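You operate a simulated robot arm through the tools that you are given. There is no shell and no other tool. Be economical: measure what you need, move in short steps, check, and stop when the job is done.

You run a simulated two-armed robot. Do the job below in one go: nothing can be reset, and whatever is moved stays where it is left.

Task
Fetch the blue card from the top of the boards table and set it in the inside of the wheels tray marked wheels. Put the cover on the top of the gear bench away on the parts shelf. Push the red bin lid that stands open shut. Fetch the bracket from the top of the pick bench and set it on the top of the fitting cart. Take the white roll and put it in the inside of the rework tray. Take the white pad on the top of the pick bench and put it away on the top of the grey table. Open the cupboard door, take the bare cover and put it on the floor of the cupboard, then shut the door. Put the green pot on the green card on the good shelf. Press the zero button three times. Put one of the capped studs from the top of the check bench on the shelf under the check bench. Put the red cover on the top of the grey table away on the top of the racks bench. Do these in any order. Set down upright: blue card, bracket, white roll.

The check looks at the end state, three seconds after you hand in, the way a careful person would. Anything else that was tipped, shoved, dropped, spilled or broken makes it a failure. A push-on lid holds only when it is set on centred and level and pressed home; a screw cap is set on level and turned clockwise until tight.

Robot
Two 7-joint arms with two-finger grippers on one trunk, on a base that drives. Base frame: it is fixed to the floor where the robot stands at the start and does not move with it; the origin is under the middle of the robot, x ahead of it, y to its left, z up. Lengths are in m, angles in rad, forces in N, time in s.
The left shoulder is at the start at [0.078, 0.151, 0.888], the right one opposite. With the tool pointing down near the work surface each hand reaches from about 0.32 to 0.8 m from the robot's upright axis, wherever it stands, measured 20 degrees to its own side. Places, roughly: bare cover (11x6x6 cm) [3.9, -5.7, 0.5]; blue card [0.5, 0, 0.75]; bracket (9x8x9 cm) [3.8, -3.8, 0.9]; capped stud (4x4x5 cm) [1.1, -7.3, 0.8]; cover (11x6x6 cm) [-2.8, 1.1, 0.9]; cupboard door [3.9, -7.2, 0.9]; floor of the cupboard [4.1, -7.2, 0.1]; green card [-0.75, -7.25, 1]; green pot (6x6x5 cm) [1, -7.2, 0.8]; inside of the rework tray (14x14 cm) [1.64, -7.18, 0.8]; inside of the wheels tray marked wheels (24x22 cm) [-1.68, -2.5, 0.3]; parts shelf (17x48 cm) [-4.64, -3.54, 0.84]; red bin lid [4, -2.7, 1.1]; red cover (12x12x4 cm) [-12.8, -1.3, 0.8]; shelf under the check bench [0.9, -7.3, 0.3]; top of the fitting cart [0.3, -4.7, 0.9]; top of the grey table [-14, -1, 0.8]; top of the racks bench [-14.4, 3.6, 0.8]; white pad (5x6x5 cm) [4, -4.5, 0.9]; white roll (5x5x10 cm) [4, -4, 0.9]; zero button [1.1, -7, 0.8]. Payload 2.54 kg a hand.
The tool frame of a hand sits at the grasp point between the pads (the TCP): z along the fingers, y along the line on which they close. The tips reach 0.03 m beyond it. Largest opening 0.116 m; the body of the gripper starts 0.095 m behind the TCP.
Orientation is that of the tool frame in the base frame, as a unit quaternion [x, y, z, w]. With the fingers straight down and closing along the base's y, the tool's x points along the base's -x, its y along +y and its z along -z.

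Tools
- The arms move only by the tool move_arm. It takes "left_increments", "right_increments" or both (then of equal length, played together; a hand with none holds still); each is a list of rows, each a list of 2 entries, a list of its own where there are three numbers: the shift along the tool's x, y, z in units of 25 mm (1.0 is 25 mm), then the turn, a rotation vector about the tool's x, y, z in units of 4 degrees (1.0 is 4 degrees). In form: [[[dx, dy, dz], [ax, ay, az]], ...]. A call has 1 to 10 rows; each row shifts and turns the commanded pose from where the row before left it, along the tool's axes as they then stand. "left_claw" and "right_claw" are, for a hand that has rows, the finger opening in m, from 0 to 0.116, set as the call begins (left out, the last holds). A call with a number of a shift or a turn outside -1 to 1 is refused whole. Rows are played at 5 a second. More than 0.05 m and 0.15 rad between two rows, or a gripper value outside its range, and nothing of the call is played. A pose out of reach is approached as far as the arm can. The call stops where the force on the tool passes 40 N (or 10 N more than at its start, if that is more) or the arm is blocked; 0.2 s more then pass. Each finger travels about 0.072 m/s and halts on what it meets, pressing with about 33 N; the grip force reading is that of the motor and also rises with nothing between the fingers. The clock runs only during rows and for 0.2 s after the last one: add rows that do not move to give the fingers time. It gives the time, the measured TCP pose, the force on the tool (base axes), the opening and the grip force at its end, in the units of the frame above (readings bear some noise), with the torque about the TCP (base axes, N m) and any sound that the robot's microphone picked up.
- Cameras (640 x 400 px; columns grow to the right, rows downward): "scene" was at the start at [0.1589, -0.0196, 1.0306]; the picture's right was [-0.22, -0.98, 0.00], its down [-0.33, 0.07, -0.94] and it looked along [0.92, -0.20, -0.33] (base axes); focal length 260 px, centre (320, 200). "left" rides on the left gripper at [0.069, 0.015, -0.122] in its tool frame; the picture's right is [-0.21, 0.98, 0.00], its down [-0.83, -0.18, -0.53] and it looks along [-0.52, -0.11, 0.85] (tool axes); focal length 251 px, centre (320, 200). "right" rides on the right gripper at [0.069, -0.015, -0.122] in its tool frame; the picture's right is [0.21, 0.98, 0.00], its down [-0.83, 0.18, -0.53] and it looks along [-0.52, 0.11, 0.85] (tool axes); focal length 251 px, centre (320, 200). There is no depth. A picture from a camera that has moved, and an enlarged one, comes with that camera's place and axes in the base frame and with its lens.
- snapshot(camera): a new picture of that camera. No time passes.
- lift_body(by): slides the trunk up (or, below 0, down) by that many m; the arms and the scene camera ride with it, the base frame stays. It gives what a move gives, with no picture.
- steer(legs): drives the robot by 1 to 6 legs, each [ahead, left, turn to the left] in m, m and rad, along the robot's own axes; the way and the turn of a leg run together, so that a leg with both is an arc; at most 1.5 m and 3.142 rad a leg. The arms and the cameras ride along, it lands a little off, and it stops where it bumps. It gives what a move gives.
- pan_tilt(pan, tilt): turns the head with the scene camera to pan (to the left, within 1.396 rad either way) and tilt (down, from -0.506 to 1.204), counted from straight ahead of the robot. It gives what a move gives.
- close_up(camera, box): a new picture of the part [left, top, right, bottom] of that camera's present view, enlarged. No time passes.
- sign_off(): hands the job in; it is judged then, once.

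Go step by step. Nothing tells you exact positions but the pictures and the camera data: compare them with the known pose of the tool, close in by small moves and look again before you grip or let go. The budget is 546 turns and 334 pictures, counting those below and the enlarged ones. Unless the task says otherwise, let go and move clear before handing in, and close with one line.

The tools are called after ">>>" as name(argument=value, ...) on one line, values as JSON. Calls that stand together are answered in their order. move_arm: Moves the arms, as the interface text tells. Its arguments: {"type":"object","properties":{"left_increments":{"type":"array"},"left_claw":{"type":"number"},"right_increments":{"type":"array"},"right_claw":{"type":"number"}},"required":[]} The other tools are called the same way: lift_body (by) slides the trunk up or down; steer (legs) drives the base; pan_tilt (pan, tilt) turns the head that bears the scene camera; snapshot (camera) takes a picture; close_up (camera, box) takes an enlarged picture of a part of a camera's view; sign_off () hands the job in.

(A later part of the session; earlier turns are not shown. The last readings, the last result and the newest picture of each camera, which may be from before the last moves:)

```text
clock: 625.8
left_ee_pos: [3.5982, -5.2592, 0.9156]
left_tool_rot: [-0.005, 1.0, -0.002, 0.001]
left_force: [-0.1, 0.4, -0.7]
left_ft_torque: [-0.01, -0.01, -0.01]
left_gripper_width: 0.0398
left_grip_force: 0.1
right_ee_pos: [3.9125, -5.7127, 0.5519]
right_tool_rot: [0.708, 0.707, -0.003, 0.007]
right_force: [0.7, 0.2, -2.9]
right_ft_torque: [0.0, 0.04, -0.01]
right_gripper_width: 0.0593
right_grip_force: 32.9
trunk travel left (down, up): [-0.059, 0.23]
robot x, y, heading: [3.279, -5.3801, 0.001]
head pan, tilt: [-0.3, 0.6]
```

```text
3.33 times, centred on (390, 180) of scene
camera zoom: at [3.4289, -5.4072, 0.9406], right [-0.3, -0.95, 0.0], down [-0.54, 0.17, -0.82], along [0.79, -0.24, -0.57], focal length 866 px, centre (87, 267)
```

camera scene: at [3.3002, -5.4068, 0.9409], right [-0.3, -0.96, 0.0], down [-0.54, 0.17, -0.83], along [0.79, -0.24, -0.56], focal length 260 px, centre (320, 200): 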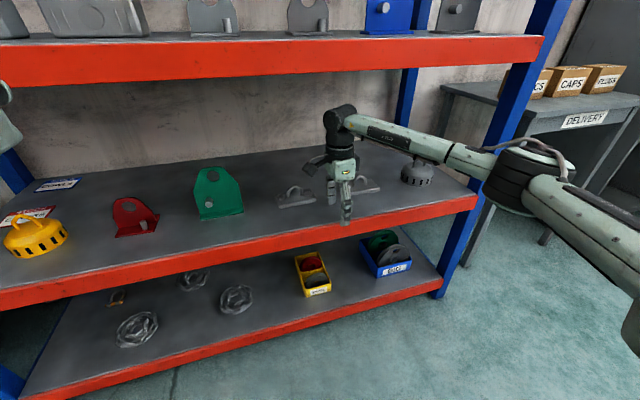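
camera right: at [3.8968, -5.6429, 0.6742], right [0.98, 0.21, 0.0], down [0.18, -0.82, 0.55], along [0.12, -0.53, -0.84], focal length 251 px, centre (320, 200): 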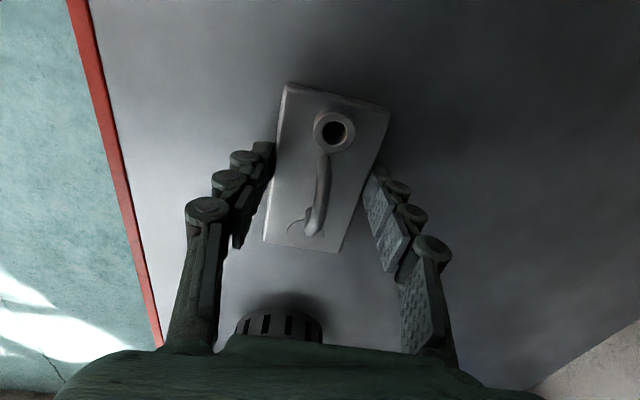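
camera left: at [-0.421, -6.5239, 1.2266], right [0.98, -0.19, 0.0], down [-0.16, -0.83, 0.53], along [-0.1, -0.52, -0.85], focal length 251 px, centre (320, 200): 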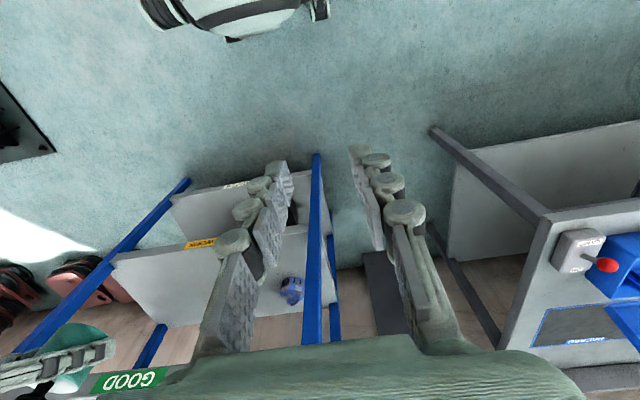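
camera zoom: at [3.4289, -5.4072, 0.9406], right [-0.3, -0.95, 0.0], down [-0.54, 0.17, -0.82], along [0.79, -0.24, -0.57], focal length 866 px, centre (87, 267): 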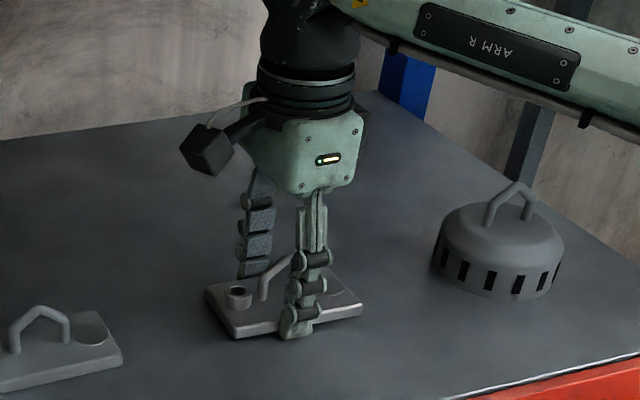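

The cover is held. Lifting another 8 mm and backing straight out of the rack.

>>> move_arm(right_increments=[[[0, 0, -0.32], [0, 0, 0]], [[0, 0, 0], [0, 0, 0]]])

>>> steer(legs=[[-0.4, 0, 0]])

>>> snapshot(camera="scene")

>>> snapshot(camera="right")

```text
clock: 626.4
left_ee_pos: [3.5989, -5.2594, 0.9163]
left_tool_rot: [-0.006, 1.0, -0.001, 0.001]
left_force: [0.8, 1.0, 0.9]
left_ft_torque: [0.05, 0.02, 0.03]
left_gripper_width: 0.0399
left_grip_force: 0.0
right_ee_pos: [3.9117, -5.7122, 0.5631]
right_tool_rot: [0.707, 0.707, -0.002, 0.006]
right_force: [-0.3, 0.4, -2.5]
right_ft_torque: [0.0, 0.02, -0.03]
right_gripper_width: 0.0596
right_grip_force: 33.2
trunk travel left (down, up): [-0.059, 0.23]
robot x, y, heading: [3.2752, -5.3804, -0.004]
head pan, tilt: [-0.3, 0.6]
```

```text
clock: 628.9
left_ee_pos: [3.1988, -5.2579, 0.9161]
left_tool_rot: [-0.008, 1.0, -0.001, 0.001]
left_force: [0.0, -0.5, 0.3]
left_ft_torque: [-0.03, -0.01, 0.02]
left_gripper_width: 0.0401
left_grip_force: 0.0
right_ee_pos: [3.5133, -5.7095, 0.5625]
right_tool_rot: [0.706, 0.708, -0.002, 0.006]
right_force: [-0.1, 0.2, -2.2]
right_ft_torque: [0.01, -0.02, -0.02]
right_gripper_width: 0.0592
right_grip_force: 33.3
trunk travel left (down, up): [-0.059, 0.23]
robot x, y, heading: [2.8742, -5.3835, 0.003]
head pan, tilt: [-0.3, 0.6]
```

```text
112 pictures are left
camera scene: at [3.0297, -5.4069, 0.9408], right [-0.29, -0.96, 0.0], down [-0.54, 0.17, -0.82], along [0.79, -0.24, -0.57], focal length 260 px, centre (320, 200)
```

scene: 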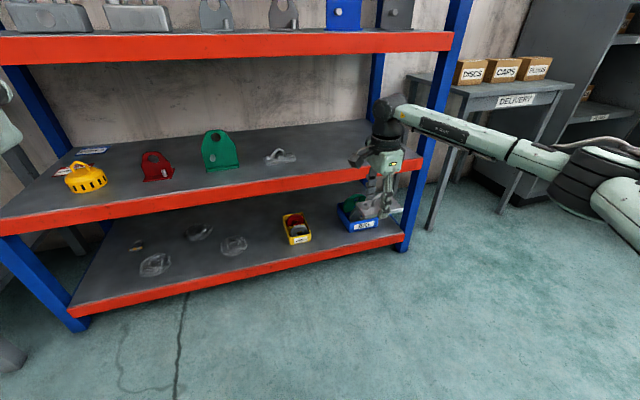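

```text
111 pictures are left
camera right: at [3.4982, -5.6404, 0.6842], right [0.98, 0.22, 0.0], down [0.18, -0.82, 0.55], along [0.12, -0.53, -0.84], focal length 251 px, centre (320, 200)
```

right: 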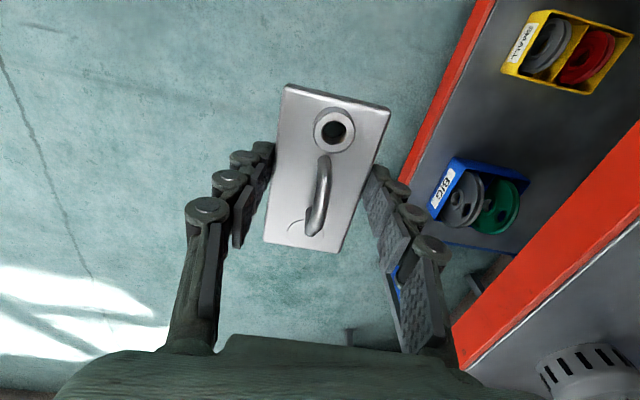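

Cover held level. Driving to the cupboard and lowering the trunk and hand in front of it.

>>> steer(legs=[[-0.2, 0, 0], [0, -1.44, 0]])

>>> lift_body(by=-0.055)

>>> pan_tilt(pan=-0.3, tilt=0.5)

>>> snapshot(camera="scene")

```text
clock: 643.8
left_ee_pos: [2.9593, -6.6909, 0.9162]
left_tool_rot: [0.026, 1.0, -0.002, 0.0]
left_force: [-0.5, 0.0, 0.0]
left_ft_torque: [0.03, 0.0, 0.0]
left_gripper_width: 0.0399
left_grip_force: 0.0
right_ee_pos: [3.2424, -7.1629, 0.5624]
right_tool_rot: [0.73, 0.683, -0.002, 0.006]
right_force: [0.1, -0.4, -2.3]
right_ft_torque: [0.02, 0.02, -0.02]
right_gripper_width: 0.0594
right_grip_force: 32.9
trunk travel left (down, up): [-0.059, 0.23]
robot x, y, heading: [2.6277, -6.7909, -0.065]
head pan, tilt: [-0.3, 0.6]
```

```text
clock: 644.8
left_ee_pos: [2.9601, -6.692, 0.8604]
left_tool_rot: [0.026, 1.0, -0.001, 0.001]
left_force: [-0.9, 0.0, 0.4]
left_ft_torque: [0.03, 0.0, -0.01]
left_gripper_width: 0.0401
left_grip_force: 0.0
right_ee_pos: [3.2443, -7.1629, 0.5079]
right_tool_rot: [0.73, 0.683, -0.002, 0.008]
right_force: [0.3, 0.2, -2.2]
right_ft_torque: [0.0, 0.0, 0.02]
right_gripper_width: 0.0594
right_grip_force: 32.5
trunk travel left (down, up): [-0.004, 0.285]
robot x, y, heading: [2.6291, -6.7882, -0.067]
head pan, tilt: [-0.3, 0.6]
```

```text
clock: 645.5
left_ee_pos: [2.9599, -6.6908, 0.8601]
left_tool_rot: [0.026, 1.0, -0.001, 0.001]
left_force: [-0.1, 0.4, -0.2]
left_ft_torque: [-0.03, 0.01, 0.0]
left_gripper_width: 0.0399
left_grip_force: 0.0
right_ee_pos: [3.2425, -7.1633, 0.5074]
right_tool_rot: [0.73, 0.683, -0.002, 0.006]
right_force: [0.2, 0.1, -3.2]
right_ft_torque: [-0.01, 0.0, -0.02]
right_gripper_width: 0.0594
right_grip_force: 33.4
trunk travel left (down, up): [-0.004, 0.285]
robot x, y, heading: [2.6296, -6.7881, -0.066]
head pan, tilt: [-0.3, 0.499]
```

```text
110 pictures are left
camera scene: at [2.7831, -6.8284, 0.8949], right [-0.36, -0.93, 0.0], down [-0.45, 0.17, -0.88], along [0.82, -0.31, -0.48], focal length 260 px, centre (320, 200)
```

scene: 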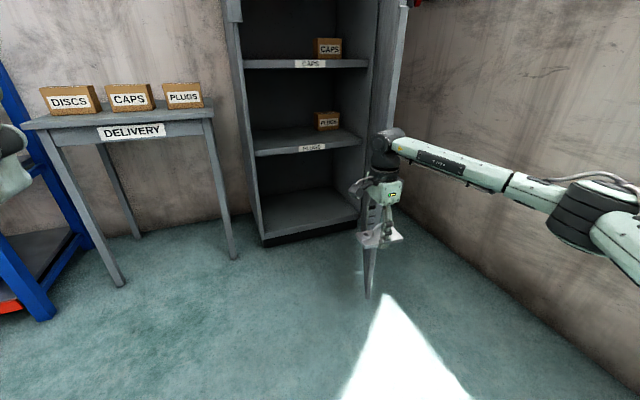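

>>> steer(legs=[[0, 0, 0.068]])

>>> move_arm(right_increments=[[[0, 0, 1], [0, 0, 0]], [[0, 0, 1], [0, 0, 0]], [[0, 0, 1], [0, 0, 0]], [[0, 0, 1], [0, 0, 0]], [[0, 0, 1], [0, 0, 0]], [[0, 0, 1], [0, 0, 0]], [[0, 0, 1], [0, 0, 0]], [[0, 0, 1], [0, 0, 0]], [[0, 0, 1], [0, 0, 0]], [[0, 0, 1], [0, 0, 0]]])

>>> steer(legs=[[0.4, 0, 0]])

>>> snapshot(camera="scene")

>>> snapshot(camera="right")

```text
clock: 646.3
left_ee_pos: [2.9517, -6.6689, 0.8603]
left_tool_rot: [-0.008, 1.0, -0.002, 0.001]
left_force: [0.0, -0.6, -0.4]
left_ft_torque: [-0.02, 0.02, 0.04]
left_gripper_width: 0.0399
left_grip_force: 0.0
right_ee_pos: [3.2662, -7.1206, 0.5067]
right_tool_rot: [0.707, 0.708, -0.001, 0.007]
right_force: [-0.1, -0.5, -2.6]
right_ft_torque: [0.02, 0.0, 0.04]
right_gripper_width: 0.059
right_grip_force: 32.8
trunk travel left (down, up): [-0.004, 0.285]
robot x, y, heading: [2.6304, -6.7897, 0.003]
head pan, tilt: [-0.3, 0.499]
```

```text
clock: 648.5
left_ee_pos: [2.9519, -6.6688, 0.86]
left_tool_rot: [-0.009, 1.0, -0.001, 0.001]
left_force: [0.6, 0.1, 0.0]
left_ft_torque: [0.01, -0.01, 0.0]
left_gripper_width: 0.0401
left_grip_force: 0.1
right_ee_pos: [3.2668, -7.123, 0.2555]
right_tool_rot: [0.706, 0.708, -0.002, 0.007]
right_force: [0.1, 0.1, -2.7]
right_ft_torque: [0.03, 0.02, 0.0]
right_gripper_width: 0.0595
right_grip_force: 33.0
trunk travel left (down, up): [-0.004, 0.285]
robot x, y, heading: [2.6273, -6.7911, 0.002]
head pan, tilt: [-0.3, 0.499]
```

```text
clock: 651.0
left_ee_pos: [3.3558, -6.6689, 0.8602]
left_tool_rot: [-0.008, 1.0, -0.001, 0.001]
left_force: [-0.3, -0.4, -0.9]
left_ft_torque: [-0.01, -0.01, -0.01]
left_gripper_width: 0.0402
left_grip_force: 0.0
right_ee_pos: [3.6703, -7.1239, 0.2557]
right_tool_rot: [0.707, 0.708, -0.002, 0.006]
right_force: [0.0, 0.0, -2.6]
right_ft_torque: [0.03, 0.04, -0.02]
right_gripper_width: 0.0595
right_grip_force: 33.2
trunk travel left (down, up): [-0.004, 0.285]
robot x, y, heading: [3.0378, -6.7883, 0.004]
head pan, tilt: [-0.3, 0.499]
```

```text
109 pictures are left
camera scene: at [3.1897, -6.8176, 0.8949], right [-0.29, -0.96, 0.0], down [-0.46, 0.14, -0.88], along [0.84, -0.26, -0.48], focal length 260 px, centre (320, 200)
```

scene: 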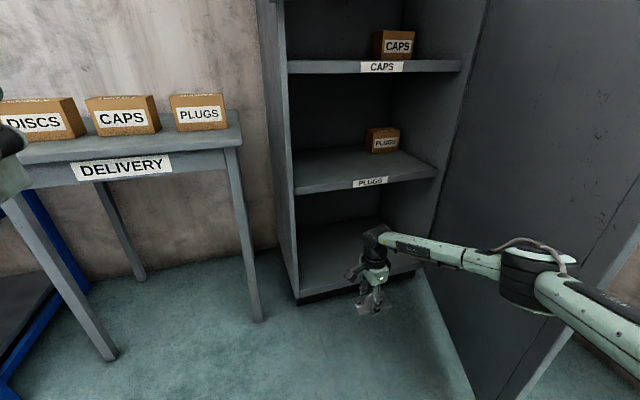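

```text
108 pictures are left
camera right: at [3.6552, -7.054, 0.3782], right [0.98, 0.22, 0.0], down [0.18, -0.82, 0.55], along [0.12, -0.53, -0.84], focal length 251 px, centre (320, 200)
```

right: 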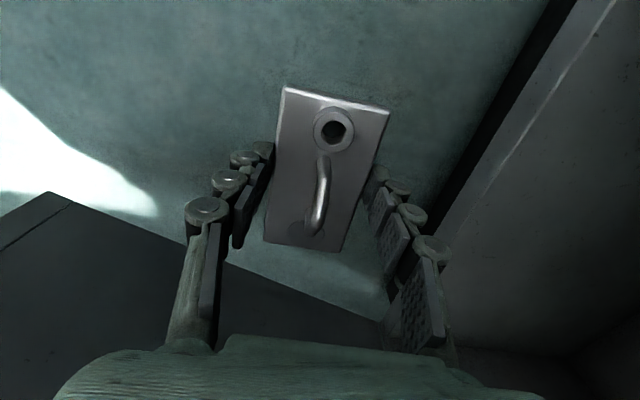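

The elbow has nudged the door wider open, which is fine. Driving in 0.3 m to bring the cover over the cupboard floor.

>>> steer(legs=[[0.2, 0, 0]])

>>> snapshot(camera="scene")

>>> snapshot(camera="right")

```text
clock: 652.6
left_ee_pos: [3.5513, -6.6704, 0.8609]
left_tool_rot: [-0.008, 1.0, 0.0, 0.0]
left_force: [-0.3, -0.3, -0.7]
left_ft_torque: [0.0, -0.01, -0.01]
left_gripper_width: 0.0401
left_grip_force: 0.1
right_ee_pos: [3.8671, -7.1239, 0.2562]
right_tool_rot: [0.707, 0.707, -0.003, 0.008]
right_force: [-0.1, -0.4, -2.4]
right_ft_torque: [0.02, 0.01, 0.0]
right_gripper_width: 0.0593
right_grip_force: 32.9
trunk travel left (down, up): [-0.004, 0.285]
robot x, y, heading: [3.2285, -6.788, 0.002]
head pan, tilt: [-0.3, 0.499]
```

```text
107 pictures are left
camera scene: at [3.3852, -6.8177, 0.8949], right [-0.3, -0.96, 0.0], down [-0.46, 0.14, -0.88], along [0.84, -0.26, -0.48], focal length 260 px, centre (320, 200)
```

scene: 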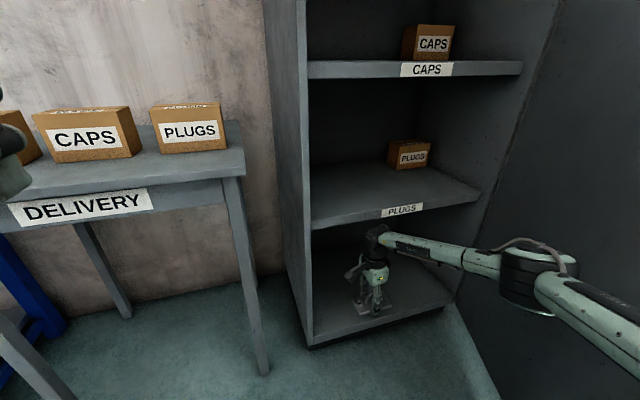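

```text
106 pictures are left
camera right: at [3.8504, -7.0547, 0.3781], right [0.98, 0.22, 0.0], down [0.18, -0.82, 0.55], along [0.12, -0.53, -0.84], focal length 251 px, centre (320, 200)
```

right: 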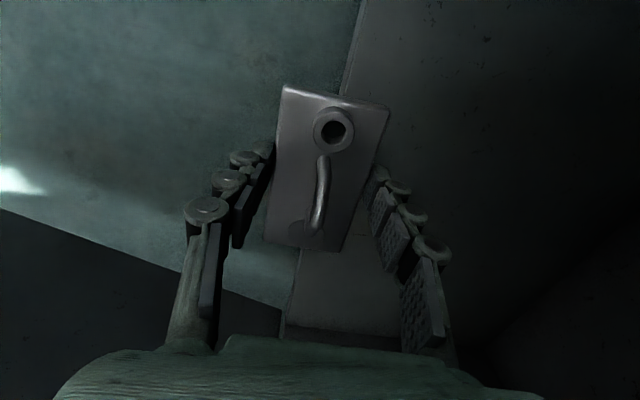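

I'll lower before entering (the wrist must pass under the PLUGS shelf), then go in 0.1 m.

>>> move_arm(right_increments=[[[0, 0, 1], [0, 0, 0]], [[0, 0, 1], [0, 0, 0]], [[0, 0, 1], [0, 0, 0]], [[0, 0, 0.5], [0, 0, 0]]])

>>> snapshot(camera="scene")

```text
clock: 653.6
left_ee_pos: [3.552, -6.6695, 0.8614]
left_tool_rot: [-0.007, 1.0, 0.0, 0.001]
left_force: [-0.4, -0.2, 0.2]
left_ft_torque: [-0.01, -0.01, 0.02]
left_gripper_width: 0.04
left_grip_force: 0.1
right_ee_pos: [3.8657, -7.1275, 0.1687]
right_tool_rot: [0.707, 0.707, -0.003, 0.006]
right_force: [0.4, -0.4, -3.0]
right_ft_torque: [0.03, 0.01, 0.0]
right_gripper_width: 0.0593
right_grip_force: 33.2
trunk travel left (down, up): [-0.004, 0.285]
robot x, y, heading: [3.2306, -6.7943, -0.002]
head pan, tilt: [-0.3, 0.499]
```

```text
105 pictures are left
camera scene: at [3.3853, -6.8177, 0.8949], right [-0.3, -0.96, 0.0], down [-0.46, 0.14, -0.88], along [0.84, -0.26, -0.48], focal length 260 px, centre (320, 200)
```

scene: 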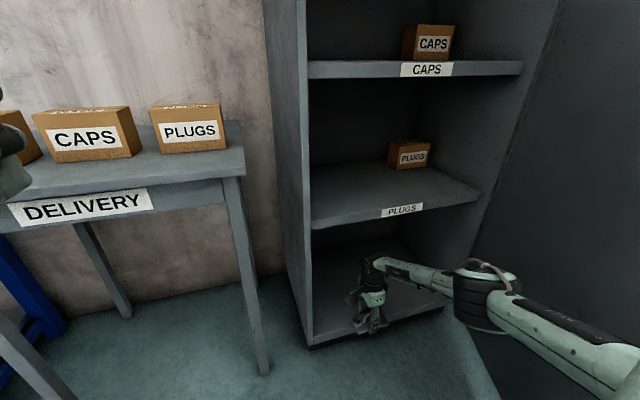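

>>> steer(legs=[[0.12, 0, 0]])

>>> close_up(camera="scene", box=[290, 180, 510, 360])

>>> snapshot(camera="right")

```text
clock: 654.9
left_ee_pos: [3.6734, -6.6685, 0.8612]
left_tool_rot: [-0.007, 1.0, -0.001, 0.001]
left_force: [0.6, -0.4, 0.1]
left_ft_torque: [-0.02, 0.01, 0.01]
left_gripper_width: 0.0401
left_grip_force: 0.0
right_ee_pos: [3.9876, -7.1273, 0.1678]
right_tool_rot: [0.706, 0.708, -0.002, 0.008]
right_force: [-0.4, 0.0, -1.8]
right_ft_torque: [0.04, 0.02, 0.0]
right_gripper_width: 0.0593
right_grip_force: 33.0
trunk travel left (down, up): [-0.004, 0.285]
robot x, y, heading: [3.3532, -6.7922, -0.0]
head pan, tilt: [-0.3, 0.499]
```

```text
2.22 times, centred on (400, 270) of scene
camera zoom: at [3.5062, -6.8175, 0.8949], right [-0.29, -0.96, 0.0], down [-0.46, 0.14, -0.88], along [0.84, -0.26, -0.48], focal length 578 px, centre (142, 44)
```

zoom: 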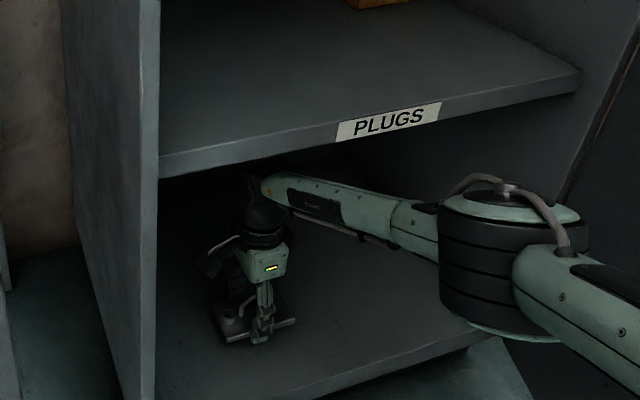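

```text
103 pictures are left
camera right: at [3.972, -7.0571, 0.2904], right [0.98, 0.22, 0.0], down [0.18, -0.82, 0.55], along [0.12, -0.53, -0.84], focal length 251 px, centre (320, 200)
```

right: 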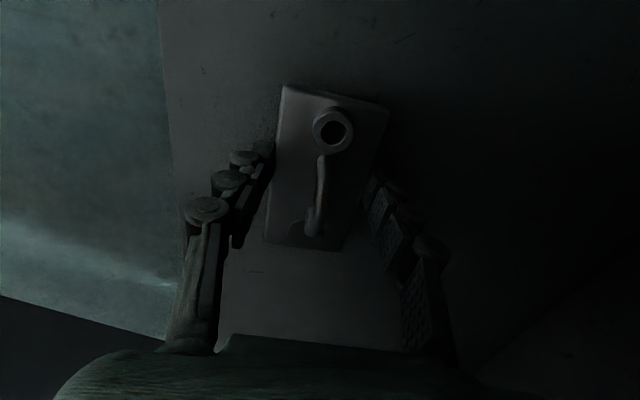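

The cover is over the cupboard floor. Lowering to contact.

>>> move_arm(right_increments=[[[0, 0, 0.8], [0, 0, 0]], [[0, 0, 0.4], [0, 0, 0]], [[0, 0, 0.2], [0, 0, 0]]])

>>> move_arm(right_increments=[[[0, 0, 0.2], [0, 0, 0]], [[0, 0, 0.2], [0, 0, 0]]])

```text
clock: 655.5
left_ee_pos: [3.6718, -6.6689, 0.8618]
left_tool_rot: [-0.007, 1.0, -0.003, 0.001]
left_force: [-0.5, 0.5, 0.4]
left_ft_torque: [-0.02, -0.03, 0.01]
left_gripper_width: 0.0401
left_grip_force: 0.0
right_ee_pos: [3.9885, -7.1256, 0.1473]
right_tool_rot: [0.708, 0.707, -0.004, 0.005]
right_force: [-10.1, 2.3, 26.3]
right_ft_torque: [-0.11, 1.15, -0.06]
right_gripper_width: 0.0593
right_grip_force: 32.8
trunk travel left (down, up): [-0.004, 0.285]
robot x, y, heading: [3.3526, -6.7907, -0.003]
head pan, tilt: [-0.3, 0.499]
stopped in row 2 (right hand): the force on the tool passed its limit at 52 N (the readings are from after the stop); the commanded pose is now the measured one
```

```text
clock: 655.9
left_ee_pos: [3.6722, -6.6694, 0.8617]
left_tool_rot: [-0.007, 1.0, -0.002, 0.001]
left_force: [-0.2, -0.7, 0.0]
left_ft_torque: [-0.01, -0.02, -0.01]
left_gripper_width: 0.04
left_grip_force: 0.0
right_ee_pos: [3.989, -7.1274, 0.1488]
right_tool_rot: [0.707, 0.707, -0.003, 0.005]
right_force: [-9.5, 2.6, 22.6]
right_ft_torque: [-0.09, 0.52, -0.03]
right_gripper_width: 0.0596
right_grip_force: 33.6
right hand out of reach, approached as far as the arm can: row 1
trunk travel left (down, up): [-0.004, 0.285]
robot x, y, heading: [3.3539, -6.7935, 0.003]
head pan, tilt: [-0.3, 0.499]
stopped in row 2 (right hand): the force on the tool passed its limit at 45 N (the readings are from after the stop); the commanded pose is now the measured one
```

On the floor (contact). Easing, opening, and sliding sideways off the plate before backing out.

>>> move_arm(right_increments=[[[0, 0, -0.15], [0, 0, 0]], [[0, 0, 0], [0, 0, 0]]])

>>> move_arm(right_increments=[[[0, 0, 0], [0, 0, 0]], [[0, 0, 0], [0, 0, 0]], [[0, 0, 0], [0, 0, 0]], [[0, 0, -0.2], [0, 0, 0]], [[0, 0, 0], [0, 0, 0]]], right_claw=0.09)

>>> snapshot(camera="right")

```text
clock: 656.5
left_ee_pos: [3.6735, -6.6688, 0.8613]
left_tool_rot: [-0.006, 1.0, -0.002, 0.001]
left_force: [0.4, 0.0, 0.4]
left_ft_torque: [0.04, -0.01, -0.04]
left_gripper_width: 0.0403
left_grip_force: 0.0
right_ee_pos: [3.9875, -7.1264, 0.1482]
right_tool_rot: [0.708, 0.706, -0.003, 0.003]
right_force: [0.6, -0.6, -1.2]
right_ft_torque: [0.02, -0.1, -0.04]
right_gripper_width: 0.0594
right_grip_force: 33.1
trunk travel left (down, up): [-0.004, 0.285]
robot x, y, heading: [3.3475, -6.7925, 0.001]
head pan, tilt: [-0.3, 0.499]
```

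```text
clock: 657.7
left_ee_pos: [3.6724, -6.6681, 0.8611]
left_tool_rot: [-0.007, 1.0, -0.001, 0.0]
left_force: [0.4, 0.1, 0.3]
left_ft_torque: [0.04, -0.05, 0.03]
left_gripper_width: 0.0399
left_grip_force: 0.0
right_ee_pos: [3.9875, -7.1265, 0.1544]
right_tool_rot: [0.708, 0.706, -0.004, 0.003]
right_force: [-0.2, -0.4, 0.0]
right_ft_torque: [0.04, 0.02, 0.0]
right_gripper_width: 0.0897
right_grip_force: 0.0
trunk travel left (down, up): [-0.004, 0.285]
robot x, y, heading: [3.3526, -6.7918, 0.002]
head pan, tilt: [-0.3, 0.499]
```

```text
102 pictures are left
camera right: at [3.9734, -7.0577, 0.2757], right [0.98, 0.21, 0.0], down [0.18, -0.82, 0.54], along [0.11, -0.53, -0.84], focal length 251 px, centre (320, 200)
```

right: 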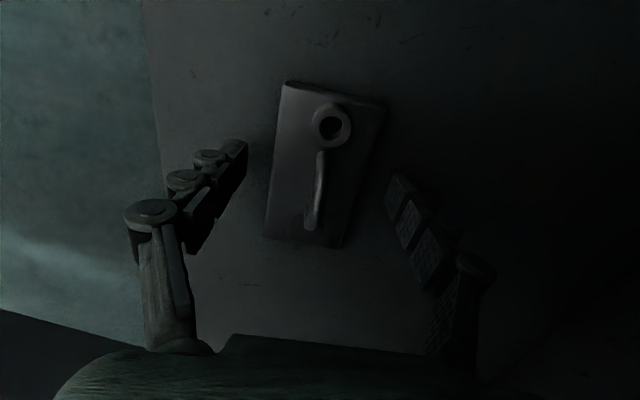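

>>> move_arm(right_increments=[[[-0.8, 0, 0], [0, 0, 0]], [[-0.8, 0, 0], [0, 0, 0]], [[-0.8, 0, 0], [0, 0, 0]], [[-0.8, 0, 0], [0, 0, 0]], [[-0.8, 0, 0], [0, 0, 0]]])

>>> steer(legs=[[-0.3, 0, 0]])

>>> snapshot(camera="scene")

```text
clock: 658.9
left_ee_pos: [3.674, -6.6687, 0.8602]
left_tool_rot: [-0.007, 1.0, -0.002, 0.001]
left_force: [-0.9, -0.7, -1.3]
left_ft_torque: [-0.03, 0.0, -0.01]
left_gripper_width: 0.0402
left_grip_force: 0.0
right_ee_pos: [3.9699, -7.222, 0.1591]
right_tool_rot: [0.708, 0.706, -0.002, 0.004]
right_force: [-0.1, 0.8, -0.1]
right_ft_torque: [-0.05, 0.02, 0.01]
right_gripper_width: 0.0898
right_grip_force: 0.2
right hand out of reach, approached as far as the arm can: row 3, 4, 5
trunk travel left (down, up): [-0.004, 0.285]
robot x, y, heading: [3.3489, -6.7873, 0.003]
head pan, tilt: [-0.3, 0.499]
```

```text
clock: 661.0
left_ee_pos: [3.3637, -6.6684, 0.8608]
left_tool_rot: [-0.009, 1.0, -0.002, 0.001]
left_force: [-0.9, 0.0, -0.1]
left_ft_torque: [-0.01, 0.0, 0.01]
left_gripper_width: 0.0401
left_grip_force: 0.0
right_ee_pos: [3.6639, -7.2199, 0.1597]
right_tool_rot: [0.706, 0.708, -0.003, 0.003]
right_force: [-0.2, 0.2, -0.3]
right_ft_torque: [0.02, 0.02, 0.02]
right_gripper_width: 0.0901
right_grip_force: 0.1
trunk travel left (down, up): [-0.004, 0.285]
robot x, y, heading: [3.0429, -6.7914, 0.001]
head pan, tilt: [-0.3, 0.499]
```

```text
101 pictures are left
camera scene: at [3.1976, -6.8175, 0.895], right [-0.29, -0.96, 0.0], down [-0.46, 0.14, -0.88], along [0.84, -0.26, -0.48], focal length 260 px, centre (320, 200)
```

scene: 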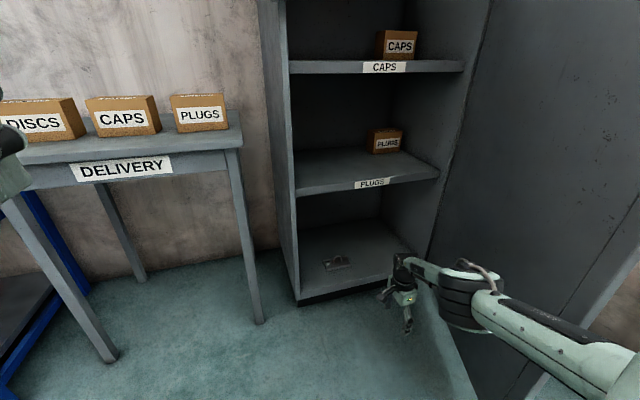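

>>> close_up(camera="scene", box=[280, 200, 440, 320])

```text
3.33 times, centred on (360, 260) of scene
camera zoom: at [3.1976, -6.8175, 0.895], right [-0.29, -0.96, 0.0], down [-0.46, 0.14, -0.88], along [0.84, -0.26, -0.48], focal length 866 px, centre (187, 0)
```

zoom: 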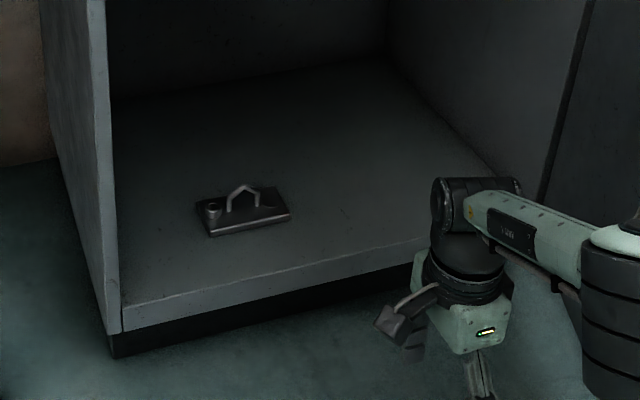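

The bare cover lies on the cupboard floor. Now to shut the door: back off, raise, and re-orient the right hand to point forward.

>>> steer(legs=[[-0.55, 0.1, 0]])

>>> lift_body(by=0.2)

>>> move_arm(right_increments=[[[0, 0, -1], [0, 0, -1]], [[0, 0, -1], [0, 0, -1]], [[0, 0, -1], [0, 0, -1]], [[0, 0, -1], [0, 0, -1]], [[0, 0, -1], [0, 0, -1]], [[0, 0, -1], [0, 0, -1]], [[0, 0, -1], [0, 0, -1]], [[0, 0, -1], [0, 0, -1]], [[0, 0, -1], [0, 0, -1]], [[0, 0, -1], [0, 0, -1]]])

>>> move_arm(right_increments=[[[0, 0, -1], [0, 0, -1]], [[0, 0, -1], [0, 0, -1]], [[0, 0, -1], [0, 0, -1]], [[0, 0, -1], [0, 0, -1]], [[0, 0, -1], [0, 0, -1]], [[0, 0, -1], [0, 0, -1]], [[0, 0, -1], [0, 0, -1]], [[0, 0, -1], [0, 0, -1]], [[0, 0, -1], [0, 0, -1]], [[0, 0, -1], [0, 0, -1]]])

>>> move_arm(right_increments=[[[0, 0, 0], [0, 0, -1]], [[0, 0, 0], [0, 0, -1]], [[0, 0, 0], [0, 0, -0.5]], [[0, 0, 0], [0, -1, 0]], [[0, 0, 0], [0, -1, 0]], [[0, 0, 0], [0, -1, 0]], [[0, 0, 0], [0, -1, 0]], [[0, 0, 0], [0, -1, 0]], [[0, 0, 0], [0, -1, 0]], [[0, 0, 0], [0, -1, 0]]])

>>> pan_tilt(pan=-0.5, tilt=0.4)

>>> snapshot(camera="scene")

```text
clock: 664.1
left_ee_pos: [2.8336, -6.571, 0.861]
left_tool_rot: [-0.016, 1.0, -0.001, 0.001]
left_force: [0.1, 1.2, -1.0]
left_ft_torque: [0.01, -0.02, 0.0]
left_gripper_width: 0.0402
left_grip_force: 0.1
right_ee_pos: [3.1408, -7.1166, 0.1583]
right_tool_rot: [0.702, 0.713, -0.003, 0.003]
right_force: [-0.2, 0.1, -1.4]
right_ft_torque: [-0.01, 0.02, 0.0]
right_gripper_width: 0.09
right_grip_force: 0.2
trunk travel left (down, up): [-0.004, 0.285]
robot x, y, heading: [2.5138, -6.7002, 0.016]
head pan, tilt: [-0.3, 0.499]
```

```text
clock: 666.3
left_ee_pos: [2.8337, -6.5696, 1.0614]
left_tool_rot: [-0.016, 1.0, -0.002, 0.0]
left_force: [-0.1, 0.7, 0.4]
left_ft_torque: [0.05, 0.0, 0.03]
left_gripper_width: 0.0399
left_grip_force: 0.1
right_ee_pos: [3.1411, -7.1173, 0.3582]
right_tool_rot: [0.702, 0.712, -0.003, 0.004]
right_force: [0.0, 0.1, -0.7]
right_ft_torque: [0.03, 0.02, 0.0]
right_gripper_width: 0.0901
right_grip_force: 0.0
trunk travel left (down, up): [-0.204, 0.085]
robot x, y, heading: [2.5146, -6.6998, 0.018]
head pan, tilt: [-0.3, 0.499]
```

```text
clock: 668.5
left_ee_pos: [2.8341, -6.5713, 1.0619]
left_tool_rot: [-0.015, 1.0, -0.001, 0.0]
left_force: [-0.3, 1.1, -0.2]
left_ft_torque: [0.01, 0.02, 0.02]
left_gripper_width: 0.0401
left_grip_force: 0.0
right_ee_pos: [3.1395, -7.1138, 0.6088]
right_tool_rot: [0.415, 0.91, -0.004, 0.003]
right_force: [0.3, -0.4, 0.3]
right_ft_torque: [0.05, 0.02, -0.02]
right_gripper_width: 0.0901
right_grip_force: 0.0
trunk travel left (down, up): [-0.204, 0.085]
robot x, y, heading: [2.5143, -6.7002, 0.013]
head pan, tilt: [-0.3, 0.499]
```

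```text
clock: 670.7
left_ee_pos: [2.8345, -6.57, 1.0614]
left_tool_rot: [-0.015, 1.0, -0.001, 0.001]
left_force: [0.6, 0.7, 0.4]
left_ft_torque: [-0.03, -0.01, -0.03]
left_gripper_width: 0.0399
left_grip_force: 0.1
right_ee_pos: [3.1416, -7.1121, 0.8598]
right_tool_rot: [0.078, 0.997, -0.004, 0.001]
right_force: [0.7, 0.0, -0.2]
right_ft_torque: [-0.01, 0.02, -0.03]
right_gripper_width: 0.0901
right_grip_force: 0.2
trunk travel left (down, up): [-0.204, 0.085]
robot x, y, heading: [2.5092, -6.6968, 0.016]
head pan, tilt: [-0.3, 0.499]
```

```text
clock: 672.9
left_ee_pos: [2.8335, -6.5711, 1.0608]
left_tool_rot: [-0.016, 1.0, -0.002, 0.0]
left_force: [-1.1, 0.2, -0.5]
left_ft_torque: [-0.02, 0.0, 0.02]
left_gripper_width: 0.0398
left_grip_force: 0.0
right_ee_pos: [3.1405, -7.1122, 0.8573]
right_tool_rot: [-0.008, 0.97, -0.002, 0.243]
right_force: [-0.1, 0.6, 0.2]
right_ft_torque: [-0.04, 0.02, 0.02]
right_gripper_width: 0.09
right_grip_force: 0.0
trunk travel left (down, up): [-0.204, 0.085]
robot x, y, heading: [2.5106, -6.7002, 0.013]
head pan, tilt: [-0.3, 0.499]
```

```text
clock: 673.6
left_ee_pos: [2.8341, -6.5706, 1.0614]
left_tool_rot: [-0.016, 1.0, -0.002, 0.002]
left_force: [0.2, 0.0, 0.2]
left_ft_torque: [-0.01, 0.03, 0.01]
left_gripper_width: 0.04
left_grip_force: 0.1
right_ee_pos: [3.1395, -7.1114, 0.8582]
right_tool_rot: [-0.009, 0.97, -0.003, 0.242]
right_force: [0.0, 0.0, 0.0]
right_ft_torque: [0.02, -0.02, -0.02]
right_gripper_width: 0.09
right_grip_force: 0.0
trunk travel left (down, up): [-0.204, 0.085]
robot x, y, heading: [2.5151, -6.6928, 0.015]
head pan, tilt: [-0.499, 0.4]
```

```text
99 pictures are left
camera scene: at [2.6641, -6.7395, 1.1041], right [-0.46, -0.89, 0.0], down [-0.35, 0.18, -0.92], along [0.82, -0.43, -0.39], focal length 260 px, centre (320, 200)
```

scene: 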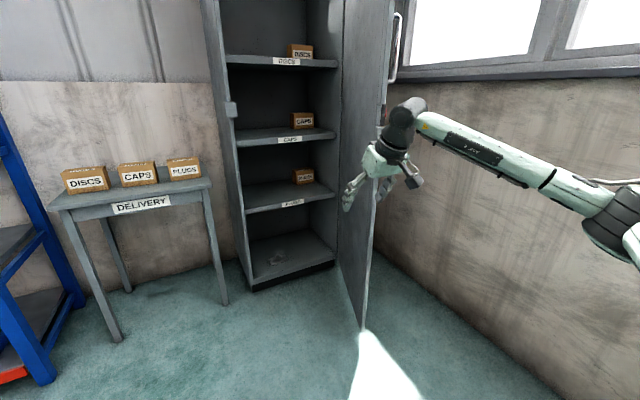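

Door edge is at about [3.40, −7.36] and there is ample room behind it. I'll point the hand forward with fingers closed, pass south of the door edge, then push it shut.

>>> move_arm(right_increments=[[[0, 0, 0], [0, -1, 0]], [[0, 0, 0], [0, -1, 0]], [[0, 0, 0], [0, -1, 0]], [[0, 0, 0], [0, -1, 0]], [[0, 0, 0], [0, -1, 0]], [[0, 0, 0], [0, -1, 0]], [[0, 0, 0], [0, -1, 0]], [[0, 0, 0], [0, -1, 0]], [[0, 0, 0], [0, -1, 0]], [[0, 0, 0], [0, -1, 0]]], right_claw=0.0)

>>> move_arm(right_increments=[[[0, 0, 0], [0, -1, 0]], [[0, 0, 0], [0, -1, 0]], [[0, 0, 0], [0, -1, 0]], [[0, 0, 0], [0, -1, 0]]])

>>> steer(legs=[[0, -0.42, -0.015], [0.3, 0, 0]])

>>> pan_tilt(pan=-0.3, tilt=0.4)

>>> snapshot(camera="scene")

```text
clock: 675.8
left_ee_pos: [2.8341, -6.5714, 1.0609]
left_tool_rot: [-0.016, 1.0, -0.001, 0.001]
left_force: [-0.3, 0.4, -0.8]
left_ft_torque: [0.01, -0.01, 0.03]
left_gripper_width: 0.0401
left_grip_force: 0.0
right_ee_pos: [3.1402, -7.1129, 0.8583]
right_tool_rot: [-0.01, 0.828, 0.001, 0.561]
right_force: [-0.4, -0.5, 0.1]
right_ft_torque: [0.02, -0.02, -0.01]
right_gripper_width: 0.0001
right_grip_force: 28.9
trunk travel left (down, up): [-0.204, 0.085]
robot x, y, heading: [2.5144, -6.6963, 0.019]
head pan, tilt: [-0.499, 0.4]
```

```text
clock: 676.8
left_ee_pos: [2.8329, -6.5709, 1.0609]
left_tool_rot: [-0.016, 1.0, -0.001, 0.0]
left_force: [-0.7, 0.5, -0.4]
left_ft_torque: [0.0, 0.01, -0.01]
left_gripper_width: 0.04
left_grip_force: 0.2
right_ee_pos: [3.1396, -7.1139, 0.8586]
right_tool_rot: [-0.01, 0.809, 0.001, 0.588]
right_force: [-0.6, -1.1, -0.7]
right_ft_torque: [0.01, -0.02, 0.0]
right_gripper_width: 0.0
right_grip_force: 28.5
right hand out of reach, approached as far as the arm can: row 2, 3, 4
trunk travel left (down, up): [-0.204, 0.085]
robot x, y, heading: [2.5126, -6.6978, 0.017]
head pan, tilt: [-0.499, 0.4]
```

```text
clock: 683.0
left_ee_pos: [3.145, -6.9904, 1.0609]
left_tool_rot: [-0.01, 1.0, -0.001, 0.001]
left_force: [1.1, -0.2, -0.5]
left_ft_torque: [0.03, -0.03, 0.0]
left_gripper_width: 0.0399
left_grip_force: 0.0
right_ee_pos: [3.4459, -7.5347, 0.8572]
right_tool_rot: [-0.005, 0.809, -0.002, 0.588]
right_force: [0.6, 0.3, -0.2]
right_ft_torque: [0.01, 0.02, 0.0]
right_gripper_width: 0.0
right_grip_force: 28.5
trunk travel left (down, up): [-0.204, 0.085]
robot x, y, heading: [2.826, -7.1145, 0.004]
head pan, tilt: [-0.499, 0.4]
```

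```text
clock: 683.8
left_ee_pos: [3.1438, -6.9873, 1.0612]
left_tool_rot: [-0.011, 1.0, -0.002, 0.001]
left_force: [-0.4, 0.1, -0.2]
left_ft_torque: [-0.02, 0.03, 0.01]
left_gripper_width: 0.04
left_grip_force: 0.0
right_ee_pos: [3.447, -7.5328, 0.8578]
right_tool_rot: [-0.005, 0.809, -0.003, 0.587]
right_force: [-0.7, -0.6, 0.2]
right_ft_torque: [-0.03, -0.02, -0.03]
right_gripper_width: 0.0001
right_grip_force: 28.5
trunk travel left (down, up): [-0.204, 0.085]
robot x, y, heading: [2.8247, -7.1091, 0.005]
head pan, tilt: [-0.3, 0.4]
```

```text
98 pictures are left
camera scene: at [2.9803, -7.1388, 1.1041], right [-0.29, -0.96, 0.0], down [-0.37, 0.11, -0.92], along [0.88, -0.27, -0.39], focal length 260 px, centre (320, 200)
```

scene: 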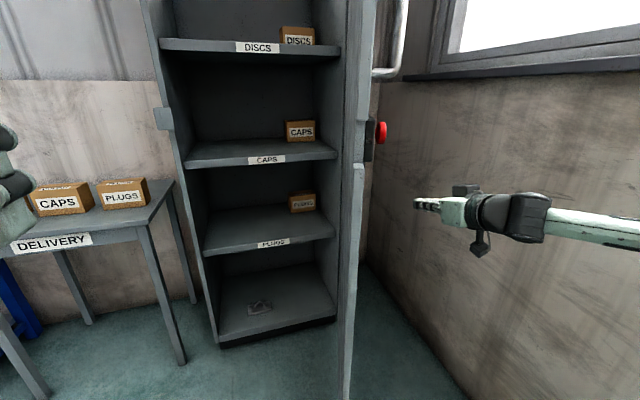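

The hand is on the door's outer side. Pushing toward +y.

>>> move_arm(right_increments=[[[0, 1, 0], [0, 0, 0]], [[0, 1, 0], [0, 0, 0]], [[0, 1, 0], [0, 0, 0]], [[0, 0.6, 0], [0, 0, 0]], [[0, 0.4, 0], [0, 0, 0]], [[0, 0.4, 0], [0, 0, 0]], [[0, 0.4, 0], [0, 0, 0]], [[0, 0.4, 0], [0, 0, 0]], [[0, 0.4, 0], [0, 0, 0]], [[0, 0.4, 0], [0, 0, 0]]])

>>> move_arm(right_increments=[[[0, 0.5, 0], [0, 0, 0]], [[0, 0.5, 0], [0, 0, 0]], [[0, 0.5, 0.1], [0, 0, 0]], [[0, 0.5, 0.1], [0, 0, 0]], [[0, 0.5, 0.2], [0, 0, 0]], [[0, 0.5, 0.2], [0, 0, 0]], [[0, 0.5, 0.3], [0, 0, 0]], [[0, 0.5, 0.3], [0, 0, 0]], [[0, 0.5, 0.3], [0, 0, 0]], [[0, 0.5, 0.3], [0, 0, 0]]])

>>> snapshot(camera="scene")

```text
clock: 686.0
left_ee_pos: [3.1441, -6.9884, 1.0597]
left_tool_rot: [-0.01, 1.0, -0.002, 0.001]
left_force: [0.0, 0.1, 0.1]
left_ft_torque: [0.0, 0.0, 0.01]
left_gripper_width: 0.04
left_grip_force: 0.1
right_ee_pos: [3.4449, -7.3843, 0.8572]
right_tool_rot: [-0.005, 0.809, -0.002, 0.588]
right_force: [0.1, 0.3, 0.3]
right_ft_torque: [-0.03, -0.01, 0.04]
right_gripper_width: 0.0
right_grip_force: 29.1
trunk travel left (down, up): [-0.204, 0.085]
robot x, y, heading: [2.8238, -7.1123, 0.009]
head pan, tilt: [-0.3, 0.4]
```

```text
clock: 688.2
left_ee_pos: [3.1447, -6.9885, 1.0599]
left_tool_rot: [-0.01, 1.0, -0.002, 0.001]
left_force: [0.5, -0.1, -0.5]
left_ft_torque: [0.0, 0.01, -0.01]
left_gripper_width: 0.0398
left_grip_force: 0.2
right_ee_pos: [3.4464, -7.3788, 0.8564]
right_tool_rot: [-0.006, 0.81, -0.001, 0.587]
right_force: [-1.2, -0.2, -0.7]
right_ft_torque: [-0.01, 0.02, 0.01]
right_gripper_width: 0.0
right_grip_force: 28.3
right hand out of reach, approached as far as the arm can: row 1, 2, 3, 4, 5, 6, 7, 8, 9, 10
trunk travel left (down, up): [-0.204, 0.085]
robot x, y, heading: [2.8215, -7.1119, 0.007]
head pan, tilt: [-0.3, 0.4]
```

```text
97 pictures are left
camera scene: at [2.9803, -7.1387, 1.1041], right [-0.29, -0.96, 0.0], down [-0.37, 0.11, -0.92], along [0.88, -0.27, -0.39], focal length 260 px, centre (320, 200)
```

scene: 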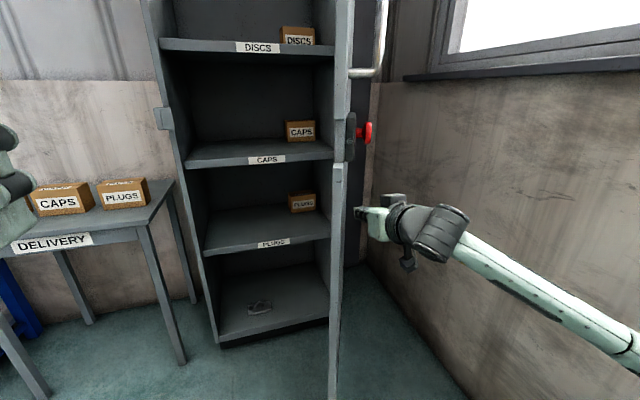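

The arm is at its side limit; using the base to push instead.

>>> steer(legs=[[0, 0.2, 0]])

>>> snapshot(camera="scene")

```text
clock: 690.7
left_ee_pos: [3.143, -6.7896, 1.0604]
left_tool_rot: [-0.012, 1.0, -0.002, 0.001]
left_force: [-0.2, -0.3, 0.3]
left_ft_torque: [0.02, 0.01, -0.04]
left_gripper_width: 0.0401
left_grip_force: 0.1
right_ee_pos: [3.4441, -7.1784, 0.8585]
right_tool_rot: [-0.007, 0.809, 0.0, 0.587]
right_force: [-0.6, -0.5, 0.0]
right_ft_torque: [-0.03, -0.03, 0.0]
right_gripper_width: 0.0
right_grip_force: 28.6
trunk travel left (down, up): [-0.204, 0.085]
robot x, y, heading: [2.8212, -6.918, 0.008]
head pan, tilt: [-0.3, 0.4]
```

```text
96 pictures are left
camera scene: at [2.9785, -6.9405, 1.1041], right [-0.29, -0.96, 0.0], down [-0.37, 0.11, -0.92], along [0.88, -0.26, -0.39], focal length 260 px, centre (320, 200)
```

scene: 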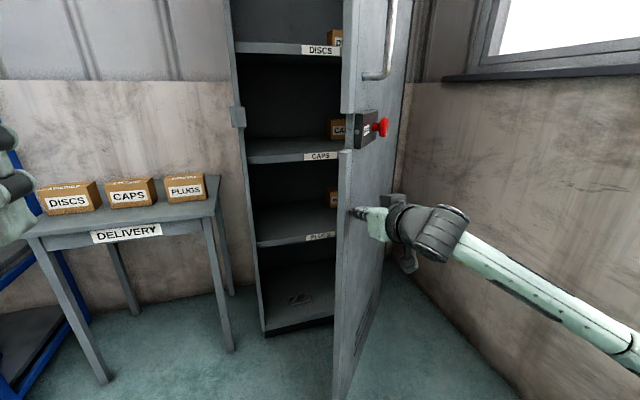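

Door is now at ~50°. Pushing forward and left.

>>> steer(legs=[[0.12, 0.12, 0], [0.15, 0.05, 0]])

>>> snapshot(camera="scene")

```text
clock: 693.6
left_ee_pos: [3.4149, -6.6142, 1.0606]
left_tool_rot: [-0.011, 1.0, -0.001, 0.001]
left_force: [-0.2, -1.0, 0.7]
left_ft_torque: [0.01, 0.0, -0.02]
left_gripper_width: 0.0402
left_grip_force: 0.0
right_ee_pos: [3.7159, -7.0051, 0.8576]
right_tool_rot: [-0.007, 0.81, 0.0, 0.587]
right_force: [0.0, -0.1, -0.6]
right_ft_torque: [-0.01, -0.02, -0.04]
right_gripper_width: 0.0003
right_grip_force: 28.7
trunk travel left (down, up): [-0.204, 0.085]
robot x, y, heading: [3.0913, -6.7399, 0.011]
head pan, tilt: [-0.3, 0.4]
```

```text
95 pictures are left
camera scene: at [3.2508, -6.7664, 1.104], right [-0.29, -0.96, 0.0], down [-0.37, 0.11, -0.92], along [0.88, -0.26, -0.39], focal length 260 px, centre (320, 200)
```

scene: 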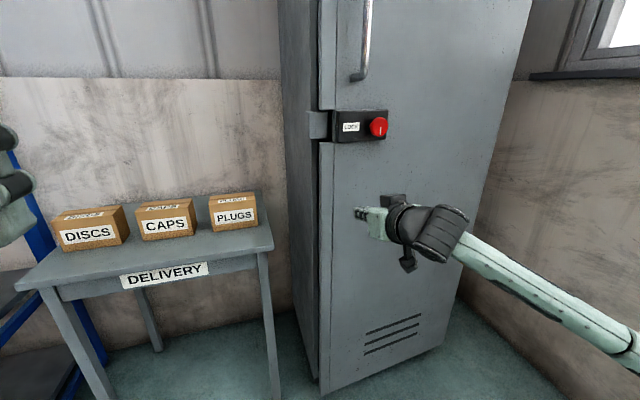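

Nearly shut. Pressing it home.

>>> steer(legs=[[0.07, 0, 0]])

>>> move_arm(right_increments=[[[-0.1, 0, 0.3], [0, 0, 0]], [[-0.1, 0, 0.3], [0, 0, 0]], [[-0.1, 0, 0.3], [0, 0, 0]], [[-0.1, 0, 0.3], [0, 0, 0]], [[-0.1, 0, 0.3], [0, 0, 0]], [[-0.1, 0, 0.3], [0, 0, 0]]])

>>> snapshot(camera="scene")

```text
clock: 694.6
left_ee_pos: [3.4838, -6.6132, 1.061]
left_tool_rot: [-0.014, 1.0, -0.002, 0.001]
left_force: [0.5, 0.2, 0.3]
left_ft_torque: [-0.02, 0.02, -0.05]
left_gripper_width: 0.0401
left_grip_force: 0.0
right_ee_pos: [3.7865, -7.003, 0.8579]
right_tool_rot: [-0.008, 0.81, 0.0, 0.587]
right_force: [0.6, 0.2, 0.5]
right_ft_torque: [-0.01, 0.0, -0.02]
right_gripper_width: 0.0003
right_grip_force: 28.7
trunk travel left (down, up): [-0.204, 0.085]
robot x, y, heading: [3.1611, -6.742, 0.012]
head pan, tilt: [-0.3, 0.4]
```

```text
clock: 696.0
left_ee_pos: [3.4854, -6.6142, 1.0613]
left_tool_rot: [-0.013, 1.0, -0.002, 0.001]
left_force: [-0.8, 0.5, -0.7]
left_ft_torque: [0.02, -0.02, 0.02]
left_gripper_width: 0.0403
left_grip_force: 0.0
right_ee_pos: [3.8322, -7.0011, 0.8554]
right_tool_rot: [-0.007, 0.809, 0.0, 0.587]
right_force: [-0.3, -0.3, -0.4]
right_ft_torque: [0.0, -0.03, -0.02]
right_gripper_width: 0.0
right_grip_force: 28.9
trunk travel left (down, up): [-0.204, 0.085]
robot x, y, heading: [3.1611, -6.7441, 0.016]
head pan, tilt: [-0.3, 0.4]
```

```text
94 pictures are left
camera scene: at [3.3202, -6.7653, 1.1041], right [-0.28, -0.96, 0.0], down [-0.37, 0.11, -0.92], along [0.88, -0.26, -0.39], focal length 260 px, centre (320, 200)
```

scene: 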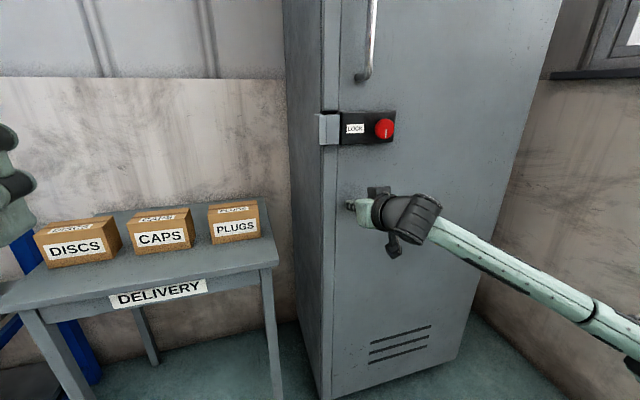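

>>> move_arm(right_increments=[[[-0.1, 0, 0.25], [0, 0, 0]], [[-0.1, 0, 0.25], [0, 0, 0]], [[-0.1, 0, 0.25], [0, 0, 0]], [[-0.1, 0, 0.25], [0, 0, 0]], [[-0.1, 0, 0.25], [0, 0, 0]], [[-0.1, 0, 0.25], [0, 0, 0]]])

>>> close_up(camera="scene", box=[280, 60, 440, 240])

```text
clock: 696.4
left_ee_pos: [3.4821, -6.6148, 1.0622]
left_tool_rot: [-0.012, 1.0, -0.002, 0.002]
left_force: [-0.3, 0.2, -0.1]
left_ft_torque: [-0.01, 0.03, 0.02]
left_gripper_width: 0.0399
left_grip_force: 0.0
right_ee_pos: [3.8329, -7.0012, 0.8564]
right_tool_rot: [-0.008, 0.811, -0.001, 0.585]
right_force: [-18.2, -2.0, 3.3]
right_ft_torque: [0.03, -0.15, -0.08]
right_gripper_width: 0.0059
right_grip_force: 28.2
trunk travel left (down, up): [-0.204, 0.085]
robot x, y, heading: [3.1632, -6.7408, 0.01]
head pan, tilt: [-0.3, 0.4]
stopped in row 1 (right hand): the force on the tool passed its limit at 50 N (the readings are from after the stop); the commanded pose is now the measured one
```

```text
2.22 times, centred on (360, 150) of scene
camera zoom: at [3.3178, -6.7657, 1.1045], right [-0.29, -0.96, 0.0], down [-0.37, 0.11, -0.92], along [0.88, -0.26, -0.39], focal length 578 px, centre (231, 311)
```

zoom: 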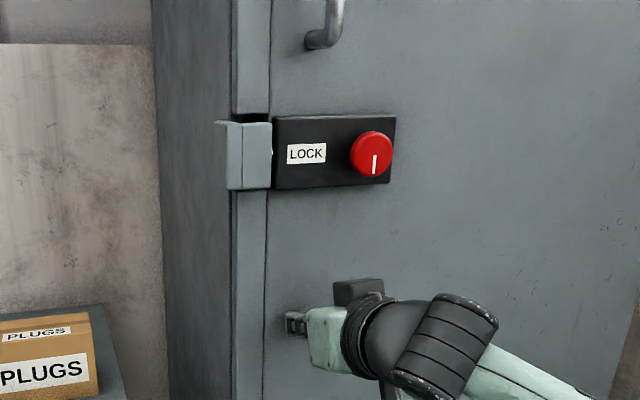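

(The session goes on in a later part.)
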